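You operate a simulated robot arm through the tools that you are given. There is no shell and no other tool. Be economical: measure what you need, move in short steps, check, and stop when the job is done.

Carry out the task below with a simulated two-armed robot. There is one attempt and no reset: what you move stays moved.

## Task
Pick up the cork pad marked twenty-five per cent with one hand, pass it to the other hand and put it on the drip top of the probe unit.

It is judged by the outcome, as a careful person would: the job done as asked, and still so three seconds after it is handed in. It fails if anything else is knocked over, pushed out of place, dropped, spilled or broken.

## Robot
Two 6-joint arms with two-finger parallel grippers on one trunk, on a base that drives. Base frame: it is fixed to the floor where the robot stands at the start and does not move with it; the origin is under the middle of the robot, x ahead of it, y to its left, z up; the surface under the hand at the start is at about z = 0.92. Lengths are in m, angles in rad, forces in N, time in s.
The left shoulder is at the start at [0.06, 0.187, 0.947], the right one opposite. With the tool pointing down near the work surface each hand reaches from about 0.2 to 0.6 m from the robot's upright axis, wherever it stands, measured 20 degrees to its own side. Places, roughly: drip top of the probe unit (54x17 cm) [-1.4, 1.46, 0.88]. Payload 1.57 kg a hand.
The TCP of each hand is the grasp point between the finger pads, 0.03 m short of the fingertips. In the tool frame z runs along the fingers and y along their closing line. The gripper opens to 0.11 m. The fingers are 0.024 m wide and 0.012 m thick; the gripper's body (0.048 by 0.112 m) begins 0.078 m behind the TCP.
Orientation is that of the tool frame in the base frame, as a unit quaternion [x, y, z, w]. With the fingers straight down and closing along the base's y, the tool's x points along the base's -x, its y along +y and its z along -z.

## Interface
- The arms move only by the tool move_arm. It takes "left_targets", "right_targets" or both (then of equal length, played together; a hand with none holds still); each is a list of rows, each a list of 6 numbers: the shift along the tool's x, y, z in m, then the turn, a rotation vector about the tool's x, y, z in rad. In form: [[x, y, z, ax, ay, az], ...]. A call has 1 to 10 rows; each row is the pose to reach, as a shift and turn from the pose commanded when the call began, along the tool's axes at that moment. "left_gripper" and "right_gripper" are, for a hand that has rows, the opening, from 0 (shut) to 1 (fully open), set as the call begins (left out, the last holds). Rows are played at 5 a second. More than 0.05 m and 0.15 rad between two rows, or a gripper value outside its range, and nothing of the call is played. A pose out of reach is approached as far as the arm can. The call stops where the force on the tool passes 40 N (or 10 N more than at its start, if that is more) or the arm is blocked; 0.2 s more then pass. Each finger travels about 0.153 m/s and halts on what it meets, pressing with about 39 N; the grip force reading is that of the motor and also rises with nothing between the fingers. The clock runs only during rows and for 0.2 s after the last one: add rows that repeat a pose to give the fingers time. The reply holds the time, the measured pose of the TCP, the force on the tool along the base axes, the opening and the grip force, in the units named above and with some noise, with the torque about the TCP (base axes, N m) and any sound that the robot's microphone picked up.
- Cameras (640 x 400 px; columns grow to the right, rows downward): "scene" is now at [0.0251, 0.0246, 1.5126]; the picture's right is [0.26, -0.97, 0.00], its down [-0.53, -0.14, -0.84] and it looks along [0.81, 0.21, -0.55] (base axes); focal length 255 px, centre (320, 200). "left" rides on the left gripper at [0.07, -0.016, -0.141] in its tool frame; the picture's right is [0.23, 0.97, 0.00], its down [-0.86, 0.20, -0.48] and it looks along [-0.47, 0.11, 0.88] (tool axes); focal length 222 px, centre (320, 200). "right" rides on the right gripper at [0.07, 0.016, -0.141] in its tool frame; the picture's right is [-0.23, 0.97, 0.00], its down [-0.86, -0.20, -0.48] and it looks along [-0.47, -0.11, 0.88] (tool axes); focal length 222 px, centre (320, 200). There is no depth. A picture from a camera that has moved, and an enlarged one, comes with that camera's place and axes in the base frame and with its lens.
- snapshot(camera): a new picture of that camera. It takes no simulated time.
- raise_lower(by): slides the trunk up (or, below 0, down) by that many m; the arms and the scene camera ride with it, the base frame stays. It gives what a move gives, with no picture.
- roll_base(legs): drives the robot by 1 to 6 legs, each [ahead, left, turn to the left] in m, m and rad, along the robot's own axes; the way and the turn of a leg run together, so that a leg with both is an arc; at most 1.5 m and 3.142 rad a leg. The arms and the cameras ride along, it lands a little off, and it stops where it bumps. It gives what a move gives.
- aim_head(pan, tilt): turns the head with the scene camera to pan (to the left, within 1.501 rad either way) and tilt (down, from -0.506 to 1.204), counted from straight ahead of the robot. It gives what a move gives.
- close_up(camera, box): a new picture of the part [left, top, right, bottom] of that camera's present view, enlarged. It takes no simulated time.
- finish_job(): hands the job in; it is judged then, once.

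Go step by step. Nothing tells you exact positions but the pictures and the camera data: compare them with the known pose of the tool, close in by small moves and look again before you grip or let go. The budget is 120 turns and 92 pictures, counting those below and the enlarged ones. Unless the task says otherwise, let go and move clear before handing in, and close with one line.

The tools are called as name(argument=value, ...) on one line, values as JSON. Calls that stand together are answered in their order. move_arm: Moves the arms, as the interface text tells. Its arguments: {"type":"object","properties":{"left_targets":{"type":"array","items":{"type":"array","items":{"type":"number"}}},"left_gripper":{"type":"number"},"right_targets":{"type":"array","items":{"type":"array","items":{"type":"number"}}},"right_gripper":{"type":"number"}},"required":[]} The other tools are called the same way: raise_lower (by) slides the trunk up or down; roll_base (legs) drives the base; aim_head (pan, tilt) turns the head that bears the scene camera; snapshot (camera) takes a picture; close_up (camera, box) takes an enlarged picture of a part of a camera's view; finish_job () hands the job in.

At the start:

```text
t: 0.0
left_eef_pos: [0.4811, 0.2918, 1.1197]
left_orientation: [0.0, 1.0, 0.001, 0.0]
left_wrist_force: [0.0, -0.8, -0.5]
left_wrist_torque: [0.0, 0.01, 0.02]
left_opening: 0.1102
left_gripper_force: 0.1
right_eef_pos: [0.4453, -0.1399, 1.17]
right_orientation: [0.0, 1.0, 0.0, 0.002]
right_wrist_force: [1.4, 0.1, 0.5]
right_wrist_torque: [-0.02, -0.04, 0.02]
right_opening: 0.11
right_gripper_force: 0.0
trunk travel left (down, up): [-0.575, 0.415]
robot x, y, heading: [0.0012, 0.0017, -0.004]
head pan, tilt: [0.26, 0.578]
```

scene: 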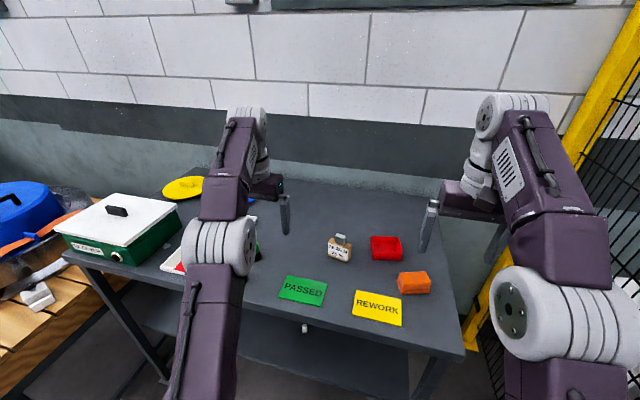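
right: 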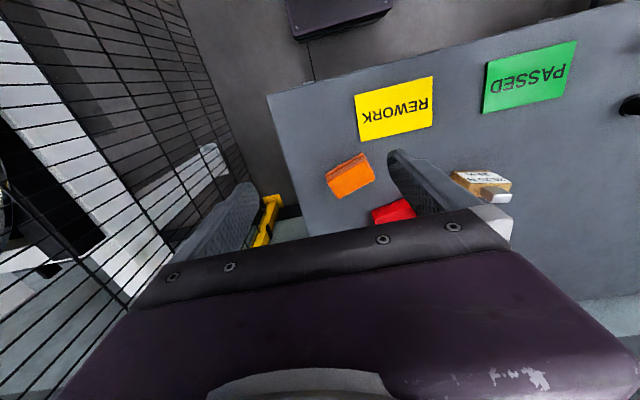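
left: 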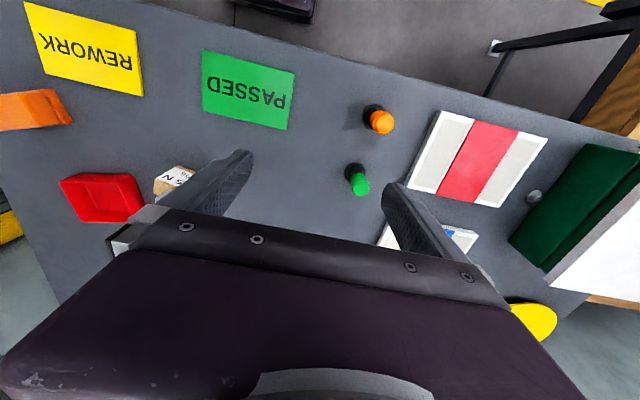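

I see a table with a small cork-coloured block with a white label between a red tray and the PASSED card. I'll zoom in on it, and look for other candidate pads.

close_up(camera="scene", box=[260, 200, 460, 325])

close_up(camera="right", box=[420, 140, 540, 215])

aim_head(pan=1.5, tilt=0.5)

snapshot(camera="scene")

```text
3.20 times, centred on (360, 262) of scene
camera zoom: at [0.0251, 0.0246, 1.5126], right [0.26, -0.97, 0.0], down [-0.53, -0.14, -0.84], along [0.81, 0.21, -0.55], focal length 815 px, centre (192, 0)
```

zoom: 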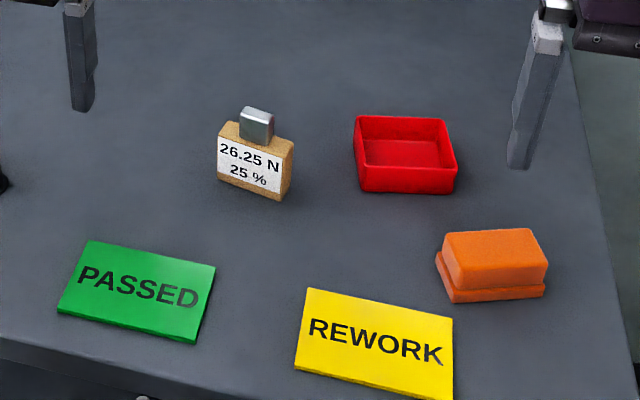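

```text
5.33 times, centred on (480, 178) of right
camera zoom: at [0.3749, -0.1232, 1.3116], right [0.23, 0.97, 0.0], down [0.85, -0.2, 0.48], along [0.47, -0.11, -0.88], focal length 1185 px, centre (-533, 320)
```

zoom: 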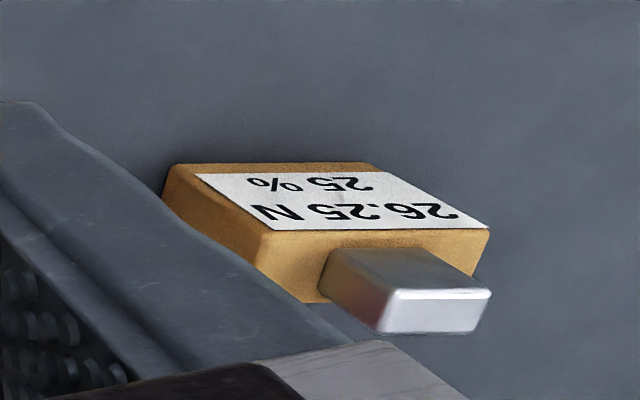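

```text
t: 1.4
left_eef_pos: [0.4799, 0.2919, 1.1205]
left_orientation: [0.001, 1.0, 0.0, 0.0]
left_wrist_force: [-0.2, -0.2, -0.1]
left_wrist_torque: [0.04, 0.01, -0.03]
left_opening: 0.11
left_gripper_force: 0.0
right_eef_pos: [0.4476, -0.1413, 1.171]
right_orientation: [0.0, 1.0, -0.001, 0.002]
right_wrist_force: [0.8, 0.3, 0.2]
right_wrist_torque: [-0.03, -0.03, 0.02]
right_opening: 0.1097
right_gripper_force: 0.0
trunk travel left (down, up): [-0.575, 0.415]
robot x, y, heading: [-0.0003, -0.0032, -0.0]
head pan, tilt: [1.499, 0.499]
```

```text
86 pictures are left
camera scene: at [-0.0543, 0.0925, 1.5197], right [1.0, -0.07, 0.0], down [-0.03, -0.48, -0.88], along [0.06, 0.88, -0.48], focal length 255 px, centre (320, 200)
```

scene: 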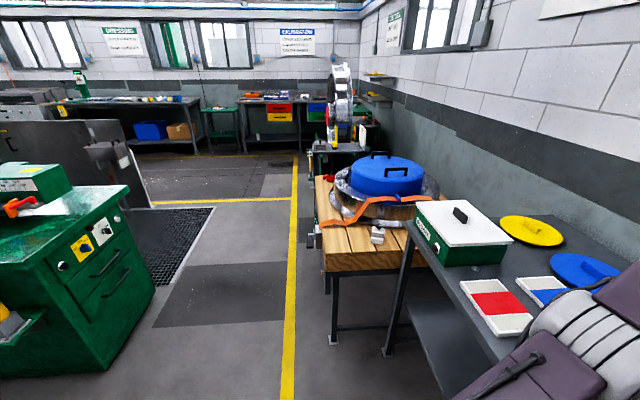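

The block marked 26.25 N / 25 % looks like a force weight rather than necessarily a cork pad, so I should look round for other marked items, especially at the green unit and other surfaces.

close_up(camera="scene", box=[0, 140, 160, 360])

close_up(camera="scene", box=[400, 180, 640, 330])

close_up(camera="scene", box=[300, 60, 460, 270])

aim_head(pan=0.5, tilt=0.7)

snapshot(camera="scene")

```text
1.82 times, centred on (80, 250) of scene
camera zoom: at [-0.0543, 0.0925, 1.5197], right [1.0, -0.07, 0.0], down [-0.03, -0.48, -0.88], along [0.06, 0.88, -0.48], focal length 463 px, centre (756, 109)
```

zoom: 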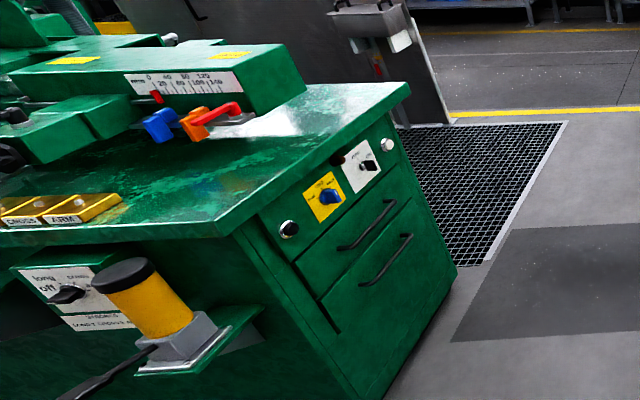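

```text
2.67 times, centred on (520, 255) of scene
camera zoom: at [-0.0543, 0.0925, 1.5197], right [1.0, -0.07, 0.0], down [-0.03, -0.48, -0.88], along [0.06, 0.88, -0.48], focal length 679 px, centre (-213, 53)
```

zoom: 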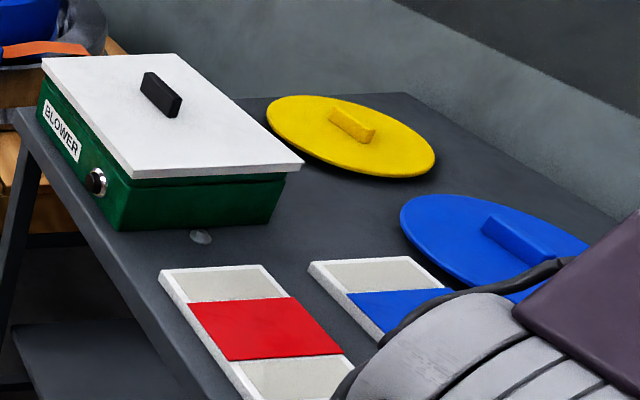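

```text
1.90 times, centred on (380, 165) of scene
camera zoom: at [-0.0543, 0.0925, 1.5197], right [1.0, -0.07, 0.0], down [-0.03, -0.48, -0.88], along [0.06, 0.88, -0.48], focal length 485 px, centre (206, 267)
```

zoom: 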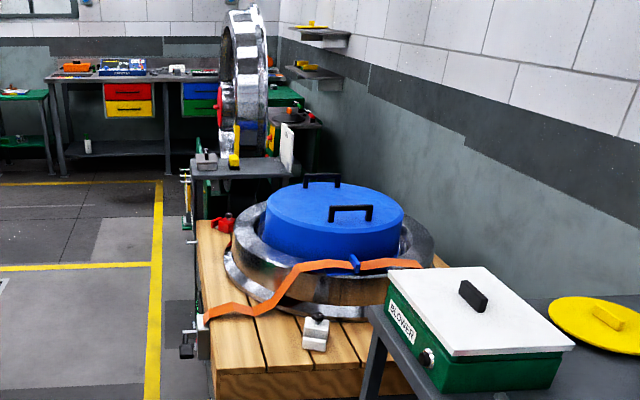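

```text
t: 2.7
left_eef_pos: [0.4815, 0.2916, 1.1199]
left_orientation: [0.0, 1.0, 0.0, 0.0]
left_wrist_force: [-1.1, -0.3, -0.4]
left_wrist_torque: [-0.01, 0.01, 0.01]
left_opening: 0.11
left_gripper_force: 0.0
right_eef_pos: [0.4458, -0.1402, 1.171]
right_orientation: [0.0, 1.0, 0.001, 0.002]
right_wrist_force: [0.5, -0.4, 0.2]
right_wrist_torque: [0.05, 0.01, -0.03]
right_opening: 0.1101
right_gripper_force: 0.1
trunk travel left (down, up): [-0.575, 0.415]
robot x, y, heading: [0.0005, -0.0007, -0.002]
head pan, tilt: [0.499, 0.7]
```

```text
82 pictures are left
camera scene: at [0.0136, 0.0425, 1.502], right [0.48, -0.88, 0.0], down [-0.57, -0.31, -0.77], along [0.67, 0.37, -0.64], focal length 255 px, centre (320, 200)
```

scene: 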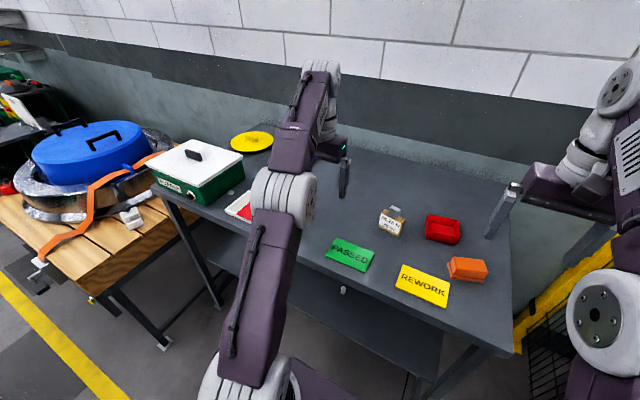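

The tan block with the 25 % label is the only candidate so far. I'll check the right side and, by head, whatever else is in view.

aim_head(pan=-1.2, tilt=0.5)

snapshot(camera="scene")

close_up(camera="left", box=[100, 130, 260, 230])

```text
t: 4.4
left_eef_pos: [0.4806, 0.2927, 1.1198]
left_orientation: [0.001, 1.0, 0.0, 0.0]
left_wrist_force: [-0.1, -0.6, -0.5]
left_wrist_torque: [0.01, 0.0, -0.05]
left_opening: 0.1097
left_gripper_force: 0.1
right_eef_pos: [0.4456, -0.1409, 1.17]
right_orientation: [0.0, 1.0, 0.0, 0.001]
right_wrist_force: [-0.1, 0.2, 1.0]
right_wrist_torque: [-0.01, 0.0, -0.03]
right_opening: 0.11
right_gripper_force: 0.0
trunk travel left (down, up): [-0.575, 0.415]
robot x, y, heading: [-0.0022, -0.001, -0.001]
head pan, tilt: [-1.201, 0.499]
```

```text
81 pictures are left
camera scene: at [-0.028, -0.0831, 1.5197], right [-0.93, -0.36, 0.0], down [-0.17, 0.45, -0.88], along [0.32, -0.82, -0.48], focal length 255 px, centre (320, 200)
```

scene: 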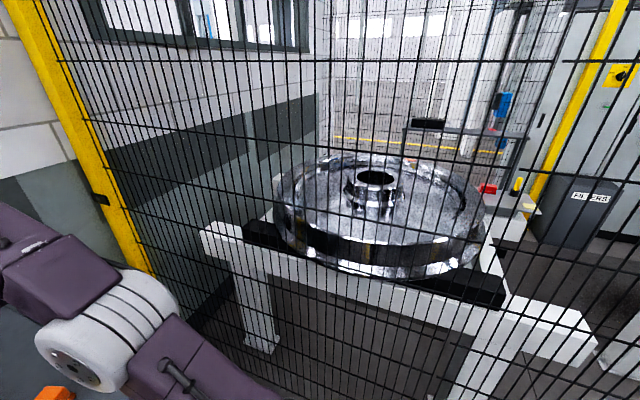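

```text
4.00 times, centred on (180, 180) of left
camera zoom: at [0.4101, 0.2762, 1.2625], right [-0.23, 0.97, 0.0], down [0.86, 0.2, 0.48], along [0.47, 0.11, -0.88], focal length 888 px, centre (880, 280)
```

zoom: 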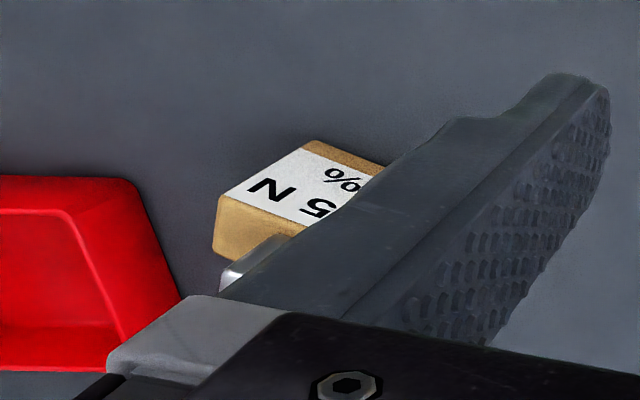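

The tan block is the only one marked 25 % (with a steel tab on top). I'll take an accurate close view of it to get its pose.

aim_head(pan=0.18, tilt=0.75)

snapshot(camera="scene")

close_up(camera="scene", box=[270, 150, 398, 230])

```text
t: 6.0
left_eef_pos: [0.4805, 0.2922, 1.1209]
left_orientation: [0.0, 1.0, 0.0, 0.0]
left_wrist_force: [0.9, 0.5, 0.8]
left_wrist_torque: [-0.01, 0.0, 0.01]
left_opening: 0.1099
left_gripper_force: 0.1
right_eef_pos: [0.4457, -0.141, 1.1698]
right_orientation: [0.0, 1.0, 0.0, 0.002]
right_wrist_force: [-0.2, 0.2, -0.5]
right_wrist_torque: [0.02, -0.03, -0.02]
right_opening: 0.1098
right_gripper_force: 0.0
trunk travel left (down, up): [-0.575, 0.415]
robot x, y, heading: [-0.0, 0.0003, -0.002]
head pan, tilt: [0.18, 0.75]
```

```text
79 pictures are left
camera scene: at [0.0206, 0.0165, 1.4978], right [0.18, -0.98, 0.0], down [-0.67, -0.12, -0.73], along [0.72, 0.13, -0.68], focal length 255 px, centre (320, 200)
```

scene: 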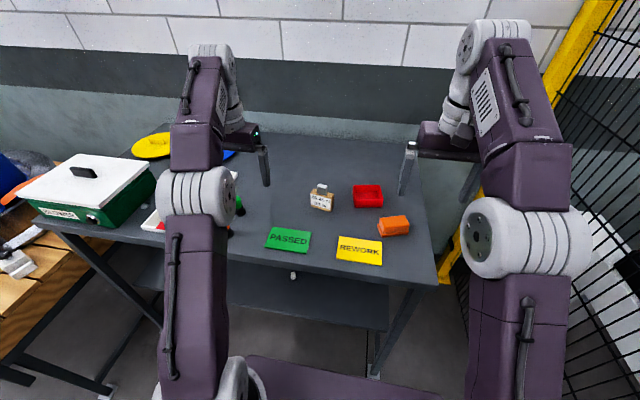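

```text
5.00 times, centred on (334, 190) of scene
camera zoom: at [0.0206, 0.0165, 1.4978], right [0.18, -0.98, 0.0], down [-0.67, -0.12, -0.73], along [0.72, 0.13, -0.68], focal length 1273 px, centre (250, 250)
```

zoom: 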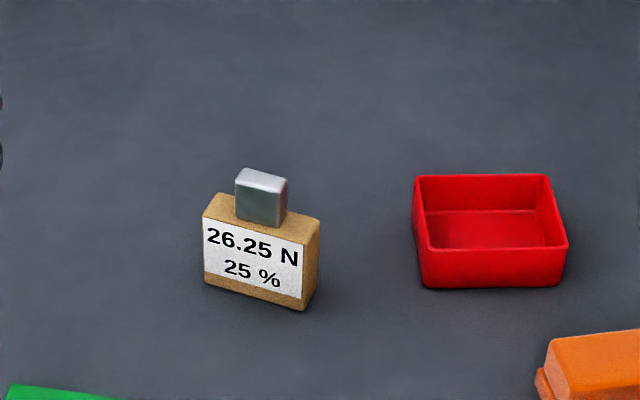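

The block stands upright at about (0.60, 0.115), 69 mm wide, 20 mm thick, 58 mm tall, with a tab on top, turned about 13°. I plan to grip it with the left hand tilted from the left across its thickness, then hand it to the right hand by the tab. First I yaw the left hand at height.

move_arm(left_targets=[[0, 0, 0, 0, 0, 0.15], [0, 0, 0, 0, 0, 0.3], [0, 0, 0, 0, 0, 0.45], [0, 0, 0, 0, 0, 0.6], [0, 0, 0, 0, 0, 0.75], [0, 0, 0, 0, 0, 0.9], [0, 0, 0, 0, 0, 1.05], [0, 0, 0, 0, 0, 1.2], [0, 0, 0, 0, 0, 1.35], [0, 0, 0, 0, 0, 1.5]])

move_arm(left_targets=[[0, 0, 0, 0, 0, 0.15], [0, 0, 0, 0, 0, 0.3], [0, 0, 0, 0, 0, 0.3]])

```text
t: 8.2
left_eef_pos: [0.4802, 0.2926, 1.1195]
left_orientation: [0.682, 0.731, 0.0, 0.0]
left_wrist_force: [0.1, -0.4, 0.1]
left_wrist_torque: [-0.01, -0.01, 0.0]
left_opening: 0.1101
left_gripper_force: 0.1
right_eef_pos: [0.4467, -0.141, 1.1703]
right_orientation: [0.0, 1.0, -0.001, 0.002]
right_wrist_force: [0.1, -0.2, 0.3]
right_wrist_torque: [0.02, 0.0, -0.02]
right_opening: 0.1097
right_gripper_force: 0.1
trunk travel left (down, up): [-0.575, 0.415]
robot x, y, heading: [-0.0009, 0.0015, -0.0]
head pan, tilt: [0.18, 0.75]
```

```text
t: 8.9
left_eef_pos: [0.4801, 0.2915, 1.1213]
left_orientation: [0.784, 0.621, 0.0, 0.001]
left_wrist_force: [-0.3, -0.5, -0.3]
left_wrist_torque: [0.03, -0.02, 0.01]
left_opening: 0.11
left_gripper_force: 0.0
right_eef_pos: [0.4462, -0.1419, 1.1702]
right_orientation: [0.0, 1.0, 0.0, 0.002]
right_wrist_force: [-0.4, -0.7, -0.7]
right_wrist_torque: [0.0, -0.02, 0.0]
right_opening: 0.1102
right_gripper_force: 0.1
trunk travel left (down, up): [-0.575, 0.415]
robot x, y, heading: [0.0008, -0.0017, 0.0]
head pan, tilt: [0.18, 0.75]
```

The yaw is right; now I tilt the hand 45° so the fingers point down toward the block from the left.

move_arm(left_targets=[[0, 0, 0, 0, -0.13, 0], [0, 0, 0, 0, -0.26, 0], [0, 0, 0, 0, -0.39, 0], [0, 0, 0, 0, -0.52, 0], [0, 0, 0, 0, -0.65, 0], [0, 0, 0, 0, -0.785, 0], [0, 0, 0, 0, -0.785, 0]])

snapshot(camera="scene")

snapshot(camera="left")

```text
t: 10.6
left_eef_pos: [0.4357, 0.2482, 1.0797]
left_orientation: [0.724, 0.574, -0.3, 0.238]
left_wrist_force: [0.2, 0.7, -0.2]
left_wrist_torque: [-0.01, 0.04, -0.03]
left_opening: 0.1101
left_gripper_force: 0.1
left hand out of reach, approached as far as the arm can: row 1, 2, 3, 4, 5, 6, 7
right_eef_pos: [0.4461, -0.1407, 1.1691]
right_orientation: [-0.001, 1.0, 0.001, 0.0]
right_wrist_force: [-0.3, 0.6, -0.3]
right_wrist_torque: [-0.01, 0.03, -0.01]
right_opening: 0.11
right_gripper_force: 0.0
trunk travel left (down, up): [-0.575, 0.415]
robot x, y, heading: [-0.0002, 0.0011, 0.001]
head pan, tilt: [0.18, 0.75]
```

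```text
77 pictures are left
camera scene: at [0.0227, 0.0174, 1.4977], right [0.18, -0.98, 0.0], down [-0.67, -0.12, -0.73], along [0.72, 0.13, -0.68], focal length 255 px, centre (320, 200)
```

scene: 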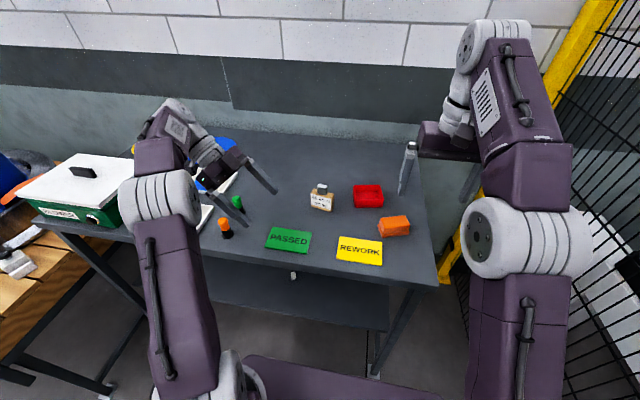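

```text
76 pictures are left
camera left: at [0.4526, 0.3979, 1.1312], right [0.99, -0.06, -0.16], down [0.13, -0.3, 0.94], along [-0.11, -0.95, -0.29], focal length 222 px, centre (320, 200)
```

left: 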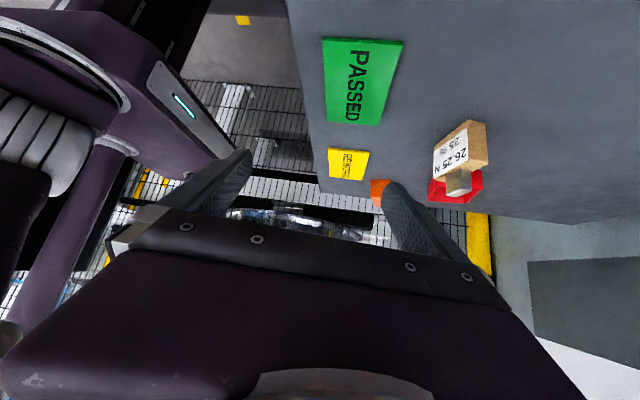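

The left hand can't reach that far tilted sideways. Better: grip the block's 69 mm width from the front with the hand tilted forward (nearer the robot). I undo this tilt and yaw.

move_arm(left_targets=[[0, 0, 0, 0, 0.13, 0], [0, 0, 0, 0, 0.26, 0], [0, 0, 0, 0, 0.39, 0], [0, 0, 0, 0, 0.52, 0], [0, 0, 0, 0, 0.65, 0], [0, 0, 0, 0, 0.785, 0]])

move_arm(left_targets=[[0, 0, 0, 0, 0, -0.149], [0, 0, 0, 0, 0, -0.298], [0, 0, 0, 0, 0, -0.447], [0, 0, 0, 0, 0, -0.596], [0, 0, 0, 0, 0, -0.745], [0, 0, 0, 0, 0, -0.894], [0, 0, 0, 0, 0, -1.043], [0, 0, 0, 0, 0, -1.192], [0, 0, 0, 0, 0, -1.341], [0, 0, 0, 0, 0, -1.49]])

move_arm(left_targets=[[0, 0, 0, 0, 0, -0.083], [0, 0, 0, 0, 0, -0.083]])

```text
t: 11.9
left_eef_pos: [0.4328, 0.2479, 1.082]
left_orientation: [0.783, 0.622, 0.002, -0.001]
left_wrist_force: [-0.2, -0.6, 0.2]
left_wrist_torque: [0.02, -0.01, 0.01]
left_opening: 0.1102
left_gripper_force: 0.0
right_eef_pos: [0.4449, -0.1424, 1.1699]
right_orientation: [-0.001, 1.0, 0.002, 0.002]
right_wrist_force: [0.1, -0.4, 0.0]
right_wrist_torque: [-0.02, -0.01, -0.01]
right_opening: 0.1098
right_gripper_force: 0.0
trunk travel left (down, up): [-0.575, 0.415]
robot x, y, heading: [0.0001, 0.0019, -0.0]
head pan, tilt: [0.18, 0.75]
```

```text
t: 14.2
left_eef_pos: [0.4328, 0.2477, 1.0802]
left_orientation: [0.153, 0.988, 0.0, 0.0]
left_wrist_force: [-0.2, 0.6, 0.6]
left_wrist_torque: [0.01, -0.03, 0.02]
left_opening: 0.1097
left_gripper_force: 0.0
right_eef_pos: [0.4469, -0.1411, 1.1704]
right_orientation: [0.0, 1.0, 0.0, 0.001]
right_wrist_force: [0.2, -0.3, 1.0]
right_wrist_torque: [0.03, 0.01, -0.01]
right_opening: 0.1099
right_gripper_force: 0.1
trunk travel left (down, up): [-0.575, 0.415]
robot x, y, heading: [0.0002, 0.0022, 0.002]
head pan, tilt: [0.18, 0.75]
```

```text
t: 14.8
left_eef_pos: [0.4325, 0.2488, 1.0791]
left_orientation: [0.111, 0.994, 0.0, 0.0]
left_wrist_force: [-0.4, 0.4, 0.1]
left_wrist_torque: [0.01, -0.01, -0.03]
left_opening: 0.1099
left_gripper_force: 0.1
right_eef_pos: [0.4458, -0.1411, 1.1701]
right_orientation: [0.0, 1.0, 0.0, 0.003]
right_wrist_force: [-0.9, 0.2, -0.2]
right_wrist_torque: [-0.02, -0.02, 0.0]
right_opening: 0.1103
right_gripper_force: 0.1
trunk travel left (down, up): [-0.575, 0.415]
robot x, y, heading: [-0.0013, -0.001, -0.007]
head pan, tilt: [0.18, 0.75]
```

The left hand is back to a forward-facing yaw aligned to the block. Now I tilt it 60° forward and shift toward a standoff in front of the block, keeping height.

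move_arm(left_targets=[[-0.01, -0.012, 0, 0, -0.131, 0], [-0.02, -0.024, 0, 0, -0.262, 0], [-0.03, -0.036, 0, 0, -0.394, 0], [-0.04, -0.048, 0, 0, -0.525, 0], [-0.05, -0.06, 0, 0, -0.656, 0], [-0.06, -0.072, 0, 0, -0.787, 0], [-0.075, -0.084, 0, 0, -0.919, 0], [-0.089, -0.0935, 0, 0, -1.05, 0], [-0.089, -0.0935, 0, 0, -1.05, 0]])

snapshot(camera="left")

snapshot(camera="scene")

```text
t: 16.8
left_eef_pos: [0.4986, 0.1368, 1.0782]
left_orientation: [0.098, 0.86, -0.057, 0.497]
left_wrist_force: [0.7, -0.2, 0.3]
left_wrist_torque: [-0.05, 0.01, -0.02]
left_opening: 0.11
left_gripper_force: 0.0
left hand out of reach, approached as far as the arm can: row 8
right_eef_pos: [0.4462, -0.1415, 1.1699]
right_orientation: [0.001, 1.0, 0.001, 0.002]
right_wrist_force: [-0.1, 0.0, 0.7]
right_wrist_torque: [0.03, 0.0, 0.02]
right_opening: 0.1102
right_gripper_force: 0.0
trunk travel left (down, up): [-0.575, 0.415]
robot x, y, heading: [0.0005, -0.0029, 0.001]
head pan, tilt: [0.18, 0.75]
```

```text
75 pictures are left
camera left: at [0.3417, 0.157, 1.0908], right [0.11, 0.97, -0.2], down [0.06, 0.19, 0.98], along [0.99, -0.12, -0.03], focal length 222 px, centre (320, 200)
```

left: 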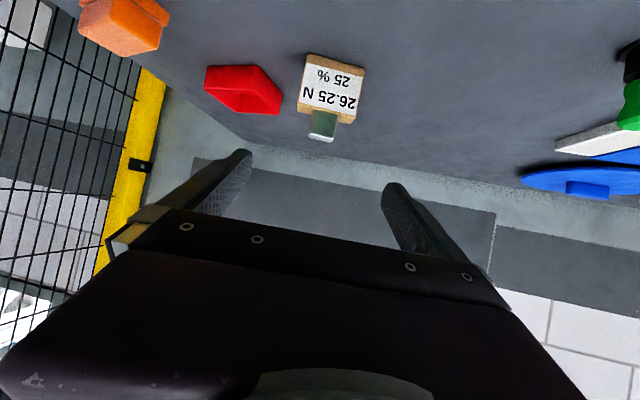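

```text
74 pictures are left
camera scene: at [0.0208, 0.0164, 1.4978], right [0.18, -0.98, 0.0], down [-0.67, -0.12, -0.73], along [0.72, 0.13, -0.68], focal length 255 px, centre (320, 200)
```

scene: 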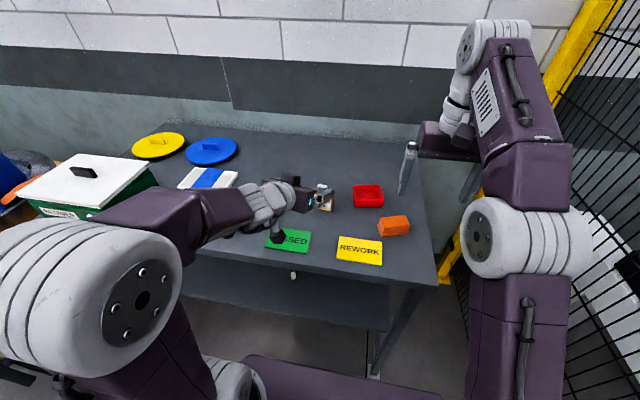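

The hand faces the block from the front. It is near a reach limit at 60°, so I ease the tilt to about 48° while coming down to a standoff, then check alignment.

move_arm(left_targets=[[0.012, 0, 0.018, 0, 0.1, 0], [0.024, 0, 0.036, 0, 0.2, 0], [0.035, 0.001, 0.0535, 0, 0.2, 0], [0.035, 0.001, 0.0535, 0, 0.2, 0]])

snapshot(camera="left")

snapshot(camera="scene")

```text
t: 17.8
left_eef_pos: [0.5275, 0.132, 1.0221]
left_orientation: [0.103, 0.905, -0.046, 0.41]
left_wrist_force: [-0.3, -1.1, 0.2]
left_wrist_torque: [0.01, 0.01, 0.0]
left_opening: 0.1103
left_gripper_force: 0.1
right_eef_pos: [0.4457, -0.1408, 1.1695]
right_orientation: [0.0, 1.0, 0.0, 0.002]
right_wrist_force: [0.5, 0.2, 0.1]
right_wrist_torque: [-0.03, -0.02, -0.01]
right_opening: 0.11
right_gripper_force: 0.0
trunk travel left (down, up): [-0.575, 0.415]
robot x, y, heading: [-0.0009, 0.0008, 0.004]
head pan, tilt: [0.18, 0.75]
```

```text
73 pictures are left
camera left: at [0.375, 0.1504, 1.0652], right [0.07, 0.98, -0.17], down [0.24, 0.15, 0.96], along [0.97, -0.11, -0.23], focal length 222 px, centre (320, 200)
```

left: 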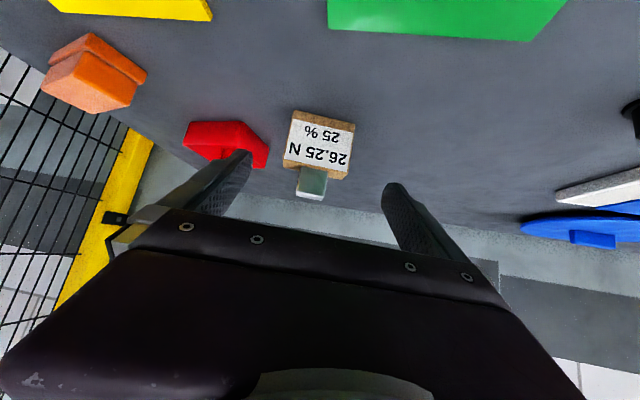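

```text
72 pictures are left
camera scene: at [0.0202, 0.0164, 1.4978], right [0.18, -0.98, 0.0], down [-0.67, -0.12, -0.73], along [0.72, 0.13, -0.68], focal length 255 px, centre (320, 200)
```

scene: 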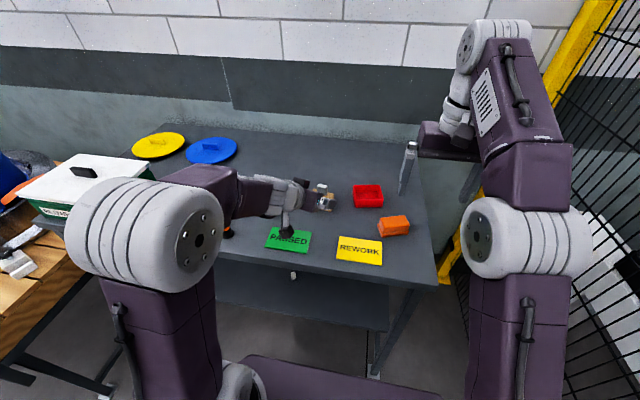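

The left camera confirms the block: front lower edge from (0.588, 0.082) to (0.598, 0.150), which agrees with the scene view. I advance along the tilted approach so the fingers straddle its sides.

move_arm(left_targets=[[0.0076, 0, 0.02, 0, 0, 0], [0.0076, 0, 0.04, 0, 0, 0], [0.0076, 0, 0.06, 0, 0, 0], [0.0076, 0, 0.06, 0, 0, 0]])

snapshot(camera="left")

close_up(camera="scene", box=[220, 150, 400, 262])

```text
t: 18.8
left_eef_pos: [0.5655, 0.1224, 0.9779]
left_orientation: [0.103, 0.905, -0.047, 0.41]
left_wrist_force: [-1.0, -0.2, 0.0]
left_wrist_torque: [0.02, -0.03, -0.02]
left_opening: 0.11
left_gripper_force: 0.1
right_eef_pos: [0.4467, -0.1421, 1.1709]
right_orientation: [0.0, 1.0, 0.0, 0.001]
right_wrist_force: [0.3, -1.2, 0.3]
right_wrist_torque: [0.01, -0.03, 0.03]
right_opening: 0.11
right_gripper_force: 0.2
trunk travel left (down, up): [-0.575, 0.415]
robot x, y, heading: [-0.0003, -0.0003, 0.002]
head pan, tilt: [0.18, 0.75]
```

```text
71 pictures are left
camera left: at [0.4138, 0.1415, 1.0193], right [0.07, 0.98, -0.17], down [0.24, 0.15, 0.96], along [0.97, -0.11, -0.23], focal length 222 px, centre (320, 200)
```

left: 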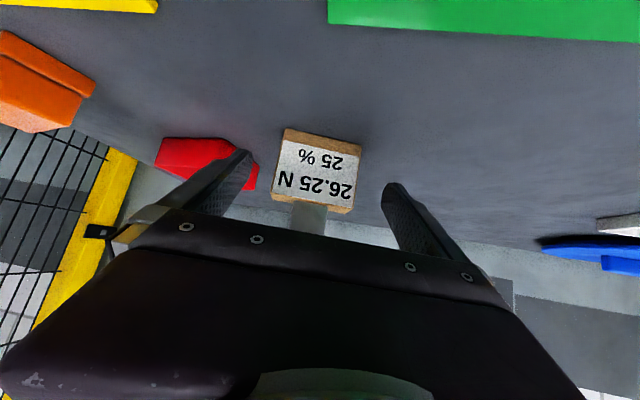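

```text
3.56 times, centred on (310, 206) of scene
camera zoom: at [0.02, 0.0166, 1.4978], right [0.18, -0.98, 0.0], down [-0.67, -0.12, -0.73], along [0.72, 0.13, -0.68], focal length 905 px, centre (356, 179)
```

zoom: 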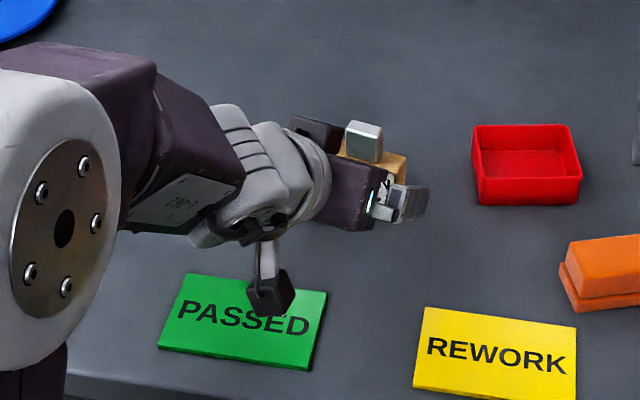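

The fingers straddle the block evenly. I go the last 28 mm and close.

move_arm(left_targets=[[0, 0, 0.015, 0, 0, 0], [0, 0, 0.0285, 0, 0, 0], [0, 0, 0.0285, 0, 0, 0]])

snapshot(camera="left")

```text
t: 19.6
left_eef_pos: [0.5871, 0.117, 0.9588]
left_orientation: [0.103, 0.905, -0.046, 0.41]
left_wrist_force: [0.1, -0.1, 0.0]
left_wrist_torque: [-0.01, 0.01, 0.01]
left_opening: 0.11
left_gripper_force: 0.1
right_eef_pos: [0.4453, -0.1417, 1.1702]
right_orientation: [0.0, 1.0, 0.0, 0.002]
right_wrist_force: [-0.7, -0.2, 0.3]
right_wrist_torque: [-0.01, 0.0, 0.0]
right_opening: 0.11
right_gripper_force: 0.2
trunk travel left (down, up): [-0.575, 0.415]
robot x, y, heading: [-0.0015, 0.0014, 0.003]
head pan, tilt: [0.18, 0.75]
```

```text
69 pictures are left
camera left: at [0.4348, 0.136, 1.0007], right [0.07, 0.98, -0.17], down [0.24, 0.15, 0.96], along [0.97, -0.11, -0.23], focal length 222 px, centre (320, 200)
```

left: 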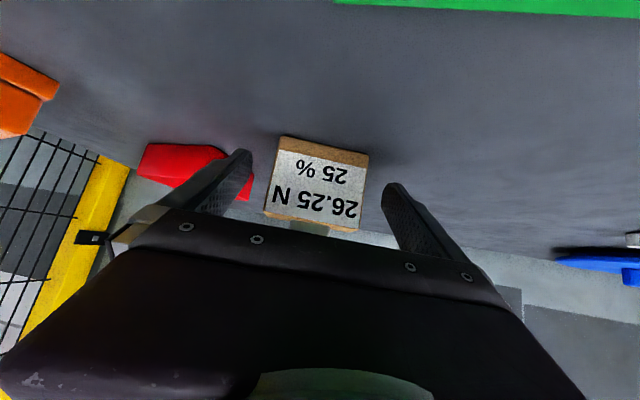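

The geometry agrees with my estimate, so I close the left gripper on the pad.

move_arm(left_targets=[[0, 0, 0, 0, 0, 0], [0, 0, 0, 0, 0, 0], [0, 0, 0, 0, 0, 0]], left_gripper=0.5)

snapshot(camera="left")

```text
t: 20.4
left_eef_pos: [0.5857, 0.1177, 0.9591]
left_orientation: [0.104, 0.905, -0.047, 0.41]
left_wrist_force: [-0.5, -0.3, -0.2]
left_wrist_torque: [0.05, -0.01, -0.02]
left_opening: 0.0693
left_gripper_force: 39.2
right_eef_pos: [0.4456, -0.1418, 1.172]
right_orientation: [0.0, 1.0, 0.0, 0.002]
right_wrist_force: [-0.1, 0.6, 0.2]
right_wrist_torque: [0.01, 0.01, 0.02]
right_opening: 0.1099
right_gripper_force: 0.0
trunk travel left (down, up): [-0.575, 0.415]
robot x, y, heading: [0.0013, 0.0032, -0.007]
head pan, tilt: [0.18, 0.75]
```

```text
68 pictures are left
camera left: at [0.4349, 0.1359, 1.0008], right [0.07, 0.98, -0.17], down [0.24, 0.15, 0.96], along [0.97, -0.11, -0.23], focal length 222 px, centre (320, 200)
```

left: 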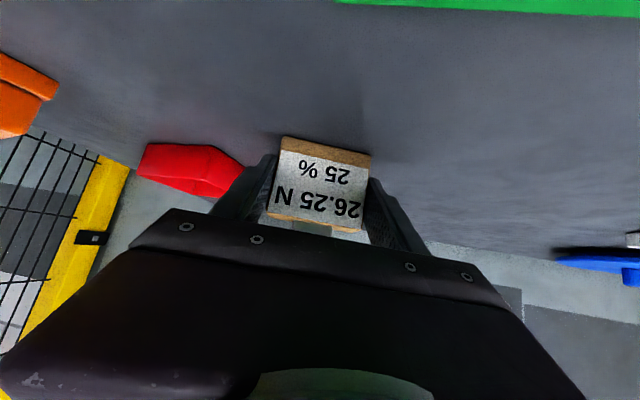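

The pad is gripped (69 mm). I lift 6 cm straight up and look at the load.

move_arm(left_targets=[[-0.015, 0, -0.0132, 0, 0, 0], [-0.03, 0, -0.0264, 0, 0, 0], [-0.045, 0, -0.0395, 0, 0, 0], [-0.045, 0, -0.0395, 0, 0, 0]])

snapshot(camera="left")

close_up(camera="scene", box=[220, 130, 400, 242])

```text
t: 21.4
left_eef_pos: [0.5871, 0.1165, 1.019]
left_orientation: [0.104, 0.905, -0.047, 0.41]
left_wrist_force: [1.1, 0.4, -1.1]
left_wrist_torque: [0.03, 0.01, 0.02]
left_opening: 0.0695
left_gripper_force: 38.7
right_eef_pos: [0.4465, -0.142, 1.1699]
right_orientation: [0.0, 1.0, 0.0, 0.002]
right_wrist_force: [-0.1, -0.8, -0.4]
right_wrist_torque: [0.01, -0.04, 0.0]
right_opening: 0.1094
right_gripper_force: 0.1
trunk travel left (down, up): [-0.575, 0.415]
robot x, y, heading: [0.0, 0.0016, -0.003]
head pan, tilt: [0.18, 0.75]
```

```text
67 pictures are left
camera left: at [0.4352, 0.1362, 1.0609], right [0.07, 0.98, -0.17], down [0.24, 0.15, 0.96], along [0.97, -0.11, -0.23], focal length 222 px, centre (320, 200)
```

left: 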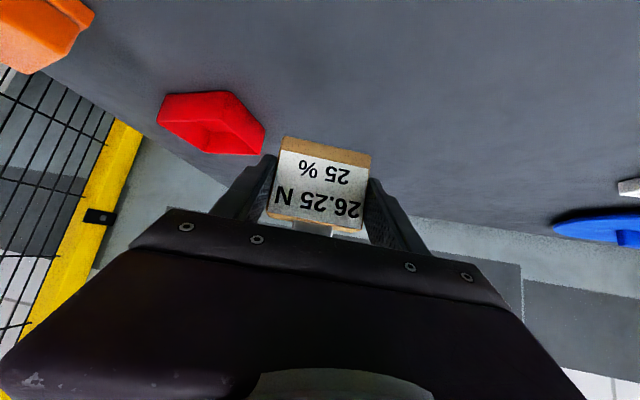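

```text
3.56 times, centred on (310, 186) of scene
camera zoom: at [0.021, 0.0166, 1.4977], right [0.18, -0.98, 0.0], down [-0.67, -0.12, -0.73], along [0.72, 0.13, -0.68], focal length 905 px, centre (356, 250)
```

zoom: 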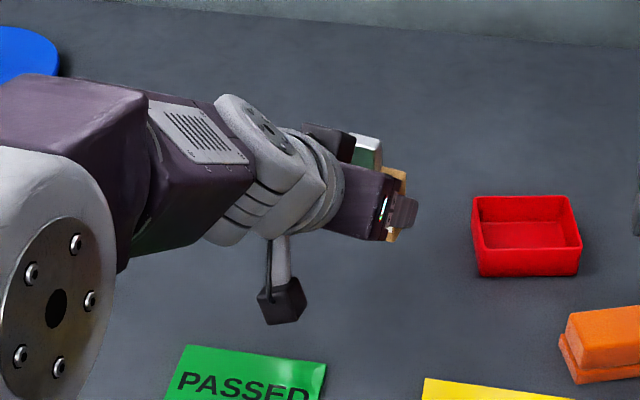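

The pad is held and light (about 1 N). I bring it back toward the middle, at the same height, for the hand-over.

move_arm(left_targets=[[0.0106, -0.0215, -0.0121, 0, 0, 0], [0.0212, -0.043, -0.0242, 0, 0, 0], [0.0317, -0.0644, -0.0362, 0, 0, 0], [0.0423, -0.0858, -0.0482, 0, 0, 0], [0.0529, -0.1073, -0.0603, 0, 0, 0], [0.0529, -0.1073, -0.0603, 0, 0, 0]])

snapshot(camera="right")

snapshot(camera="scene")

```text
t: 22.8
left_eef_pos: [0.4855, 0.0312, 1.0201]
left_orientation: [0.103, 0.905, -0.046, 0.41]
left_wrist_force: [0.2, 0.0, -0.6]
left_wrist_torque: [0.0, -0.03, 0.01]
left_opening: 0.0694
left_gripper_force: 39.0
right_eef_pos: [0.4461, -0.1416, 1.1704]
right_orientation: [0.0, 1.0, 0.0, 0.002]
right_wrist_force: [0.4, 0.1, 0.0]
right_wrist_torque: [-0.01, 0.02, 0.04]
right_opening: 0.1101
right_gripper_force: 0.0
trunk travel left (down, up): [-0.575, 0.415]
robot x, y, heading: [-0.0053, 0.0026, -0.003]
head pan, tilt: [0.18, 0.75]
```

```text
65 pictures are left
camera right: at [0.3753, -0.1231, 1.3115], right [0.23, 0.97, 0.0], down [0.85, -0.2, 0.48], along [0.47, -0.11, -0.88], focal length 222 px, centre (320, 200)
```

right: 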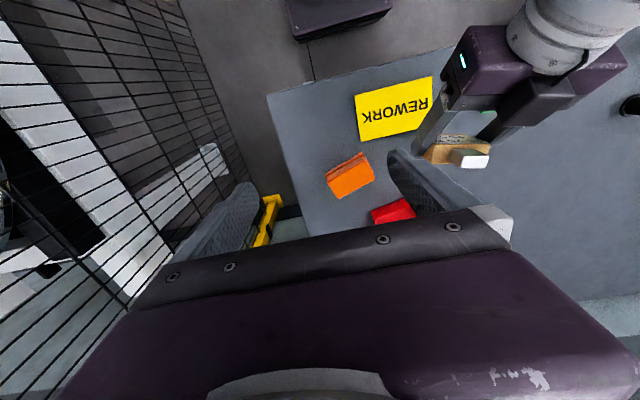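

```text
64 pictures are left
camera scene: at [0.021, 0.0167, 1.4977], right [0.18, -0.98, 0.0], down [-0.67, -0.12, -0.73], along [0.72, 0.13, -0.68], focal length 255 px, centre (320, 200)
```

scene: 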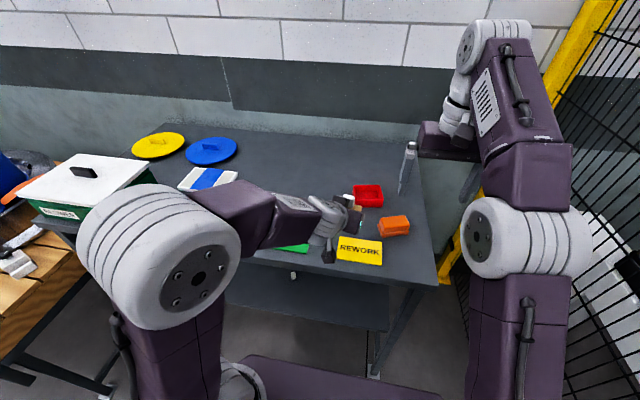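

The pad is in the right camera's view. I zoom both cameras to locate the steel tab.

close_up(camera="right", box=[400, 110, 528, 190])

close_up(camera="scene", box=[290, 170, 418, 250])

```text
5.00 times, centred on (464, 150) of right
camera zoom: at [0.3753, -0.1231, 1.3115], right [0.23, 0.97, 0.0], down [0.85, -0.2, 0.48], along [0.47, -0.11, -0.88], focal length 1111 px, centre (-400, 450)
```

zoom: 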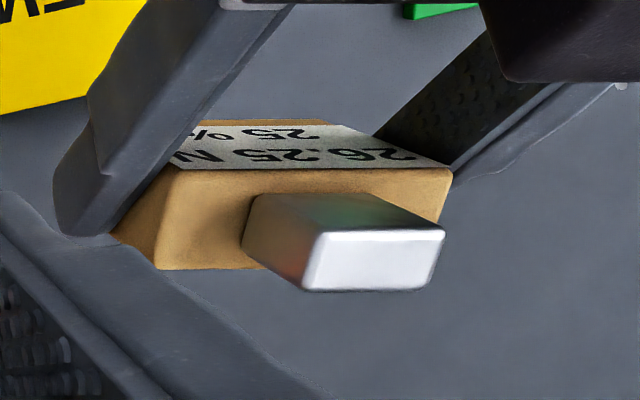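

```text
5.00 times, centred on (354, 210) of scene
camera zoom: at [0.021, 0.0167, 1.4977], right [0.18, -0.98, 0.0], down [-0.67, -0.12, -0.73], along [0.72, 0.13, -0.68], focal length 1273 px, centre (150, 150)
```

zoom: 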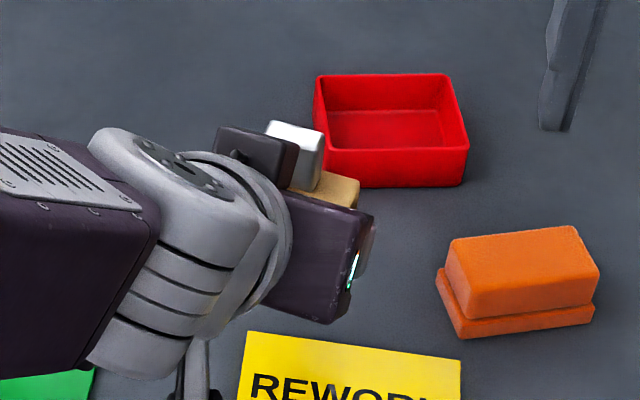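

The tab top is at about (0.497, 0.0275, 1.071), 27 × 14 mm, turned 13°, matching expectations. I bring the right hand above it, yawed to match and half open.

move_arm(right_targets=[[-0.03, 0.02, 0, 0, 0, 0.04], [-0.045, 0.05, 0, 0, 0, 0.08], [-0.051, 0.085, 0, 0, 0, 0.13], [-0.051, 0.115, 0, 0, 0, 0.17], [-0.051, 0.145, 0, 0, 0, 0.2], [-0.051, 0.169, 0, 0, 0, 0.224], [-0.051, 0.169, 0, 0, 0, 0.224]], right_gripper=0.5)

snapshot(camera="right")

snapshot(camera="scene")

```text
t: 24.3
left_eef_pos: [0.4836, 0.0329, 1.0175]
left_orientation: [0.101, 0.906, -0.045, 0.408]
left_wrist_force: [-1.7, 4.4, -0.1]
left_wrist_torque: [-0.34, -0.22, -0.17]
left_opening: 0.0693
left_gripper_force: 38.9
right_eef_pos: [0.4529, -0.0075, 1.1312]
right_orientation: [0.119, 0.993, -0.002, 0.009]
right_wrist_force: [2.2, -3.8, 0.3]
right_wrist_torque: [-0.1, -0.09, -0.06]
right_opening: 0.0522
right_gripper_force: 0.0
right hand out of reach, approached as far as the arm can: row 1, 2, 3, 4, 5, 6, 7
trunk travel left (down, up): [-0.575, 0.415]
robot x, y, heading: [-0.0006, 0.0005, -0.001]
head pan, tilt: [0.18, 0.75]
stopped in row 7 (left hand): the force on the tool passed its limit at 45 N (the readings are from after the stop); the commanded pose is now the measured one
```

```text
61 pictures are left
camera right: at [0.3862, 0.0273, 1.272], right [0.45, 0.89, 0.0], down [0.78, -0.39, 0.49], along [0.44, -0.22, -0.87], focal length 222 px, centre (320, 200)
```

right: 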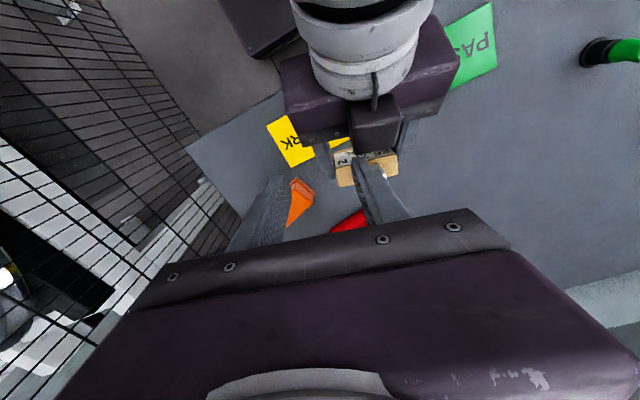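

```text
60 pictures are left
camera scene: at [0.021, 0.0165, 1.4978], right [0.18, -0.98, 0.0], down [-0.67, -0.12, -0.73], along [0.72, 0.13, -0.68], focal length 255 px, centre (320, 200)
```

scene: 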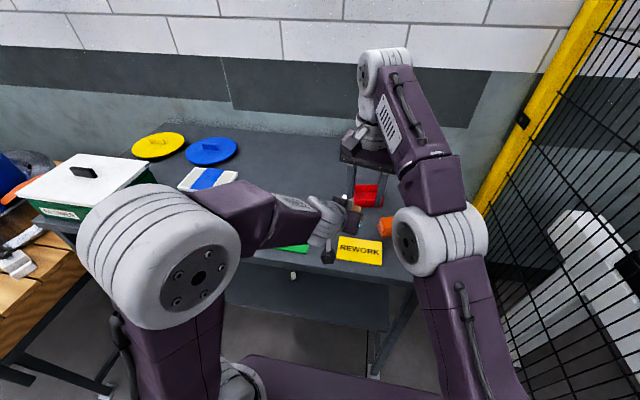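

The right arm ran out of reach, sagged and brushed the left gripper; the pad still looks held. I back the right hand off to the right, then check the pad.

move_arm(right_targets=[[0, 0, -0.01, 0, 0, 0], [0, -0.03, -0.01, 0, 0, 0], [0, -0.06, -0.01, 0, 0, 0], [0, -0.09, -0.01, 0, 0, 0], [0, -0.12, -0.01, 0, 0, 0]])

snapshot(camera="left")

```text
t: 24.8
left_eef_pos: [0.4842, 0.0313, 1.0198]
left_orientation: [0.104, 0.905, -0.047, 0.411]
left_wrist_force: [-0.1, 0.4, -1.4]
left_wrist_torque: [0.03, -0.01, 0.02]
left_opening: 0.0691
left_gripper_force: 38.8
right_eef_pos: [0.4495, -0.0129, 1.1367]
right_orientation: [0.12, 0.993, -0.001, 0.011]
right_wrist_force: [0.9, -1.1, 0.0]
right_wrist_torque: [0.01, 0.02, -0.03]
right_opening: 0.0549
right_gripper_force: 0.1
right hand out of reach, approached as far as the arm can: row 1
trunk travel left (down, up): [-0.575, 0.415]
robot x, y, heading: [0.0021, -0.0004, 0.006]
head pan, tilt: [0.18, 0.75]
stopped in row 2 (right hand): the force on the tool passed its limit at 43 N (the readings are from after the stop); the commanded pose is now the measured one
```

```text
59 pictures are left
camera left: at [0.3314, 0.0495, 1.0616], right [0.07, 0.98, -0.17], down [0.24, 0.15, 0.96], along [0.97, -0.11, -0.23], focal length 222 px, centre (320, 200)
```

left: 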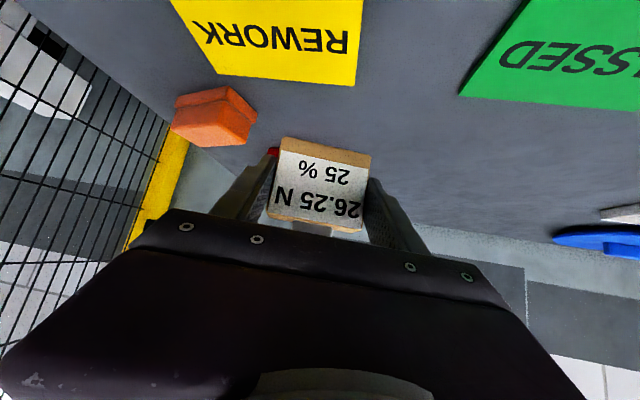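

The pad is unmoved in the left hand, but the right finger is caught beside a raised box on the left gripper. I lower the left hand 3.5 cm to free it, then look.

move_arm(left_targets=[[0.009, 0, 0.0079, 0, 0, 0], [0.018, 0, 0.0158, 0, 0, 0], [0.0263, 0, 0.0231, 0, 0, 0], [0.0263, 0, 0.0231, 0, 0, 0]])

snapshot(camera="right")

```text
t: 25.8
left_eef_pos: [0.4838, 0.0308, 0.9831]
left_orientation: [0.103, 0.905, -0.047, 0.41]
left_wrist_force: [-0.1, -0.9, -0.1]
left_wrist_torque: [0.0, 0.0, -0.02]
left_opening: 0.0693
left_gripper_force: 38.9
right_eef_pos: [0.4504, -0.0136, 1.1367]
right_orientation: [0.121, 0.993, -0.001, 0.012]
right_wrist_force: [0.2, -0.6, 0.1]
right_wrist_torque: [-0.01, 0.01, -0.01]
right_opening: 0.0549
right_gripper_force: 0.0
trunk travel left (down, up): [-0.575, 0.415]
robot x, y, heading: [0.0036, -0.0016, 0.002]
head pan, tilt: [0.18, 0.75]
```

```text
58 pictures are left
camera right: at [0.3835, 0.0212, 1.2763], right [0.45, 0.89, 0.0], down [0.77, -0.4, 0.5], along [0.45, -0.22, -0.87], focal length 222 px, centre (320, 200)
```

right: 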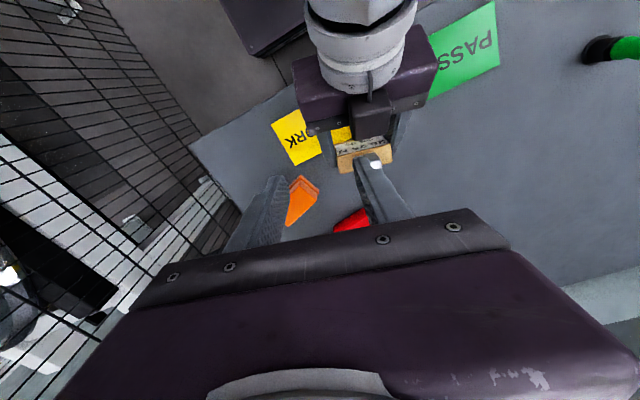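

There is clearance now; I move the right hand back to its own side.

move_arm(right_targets=[[0, -0.03, 0, 0, 0, 0], [0, -0.06, 0, 0, 0, 0], [0, -0.09, 0, 0, 0, 0], [0, -0.12, 0, 0, 0, 0], [0, -0.14, 0, 0, 0, 0]])

raise_lower(by=0.22)

snapshot(camera="scene")

```text
t: 27.0
left_eef_pos: [0.4841, 0.0318, 0.9831]
left_orientation: [0.103, 0.905, -0.047, 0.411]
left_wrist_force: [-0.3, 0.7, -0.7]
left_wrist_torque: [0.01, 0.01, -0.02]
left_opening: 0.069
left_gripper_force: 38.7
right_eef_pos: [0.4182, -0.1508, 1.1375]
right_orientation: [0.121, 0.993, -0.002, 0.01]
right_wrist_force: [0.7, 0.5, 0.4]
right_wrist_torque: [-0.01, -0.01, 0.01]
right_opening: 0.0553
right_gripper_force: 0.0
trunk travel left (down, up): [-0.575, 0.415]
robot x, y, heading: [0.0026, 0.0005, 0.001]
head pan, tilt: [0.18, 0.75]
```

```text
t: 29.3
left_eef_pos: [0.4845, 0.031, 1.2047]
left_orientation: [0.103, 0.905, -0.047, 0.41]
left_wrist_force: [-0.7, -0.2, -1.0]
left_wrist_torque: [-0.04, 0.02, 0.03]
left_opening: 0.0692
left_gripper_force: 38.7
right_eef_pos: [0.4181, -0.1497, 1.3564]
right_orientation: [0.12, 0.993, -0.001, 0.01]
right_wrist_force: [0.8, -0.3, 0.6]
right_wrist_torque: [0.01, 0.0, -0.01]
right_opening: 0.0549
right_gripper_force: 0.0
trunk travel left (down, up): [-0.795, 0.195]
robot x, y, heading: [0.0034, -0.0001, -0.002]
head pan, tilt: [0.18, 0.75]
```

```text
57 pictures are left
camera scene: at [0.0207, 0.0165, 1.7177], right [0.18, -0.98, 0.0], down [-0.67, -0.12, -0.73], along [0.72, 0.13, -0.68], focal length 255 px, centre (320, 200)
```

scene: 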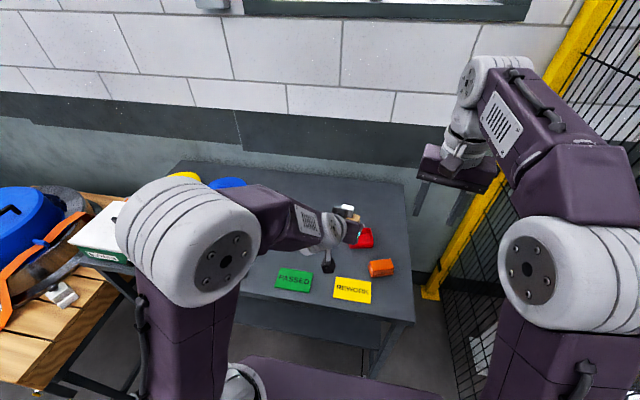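

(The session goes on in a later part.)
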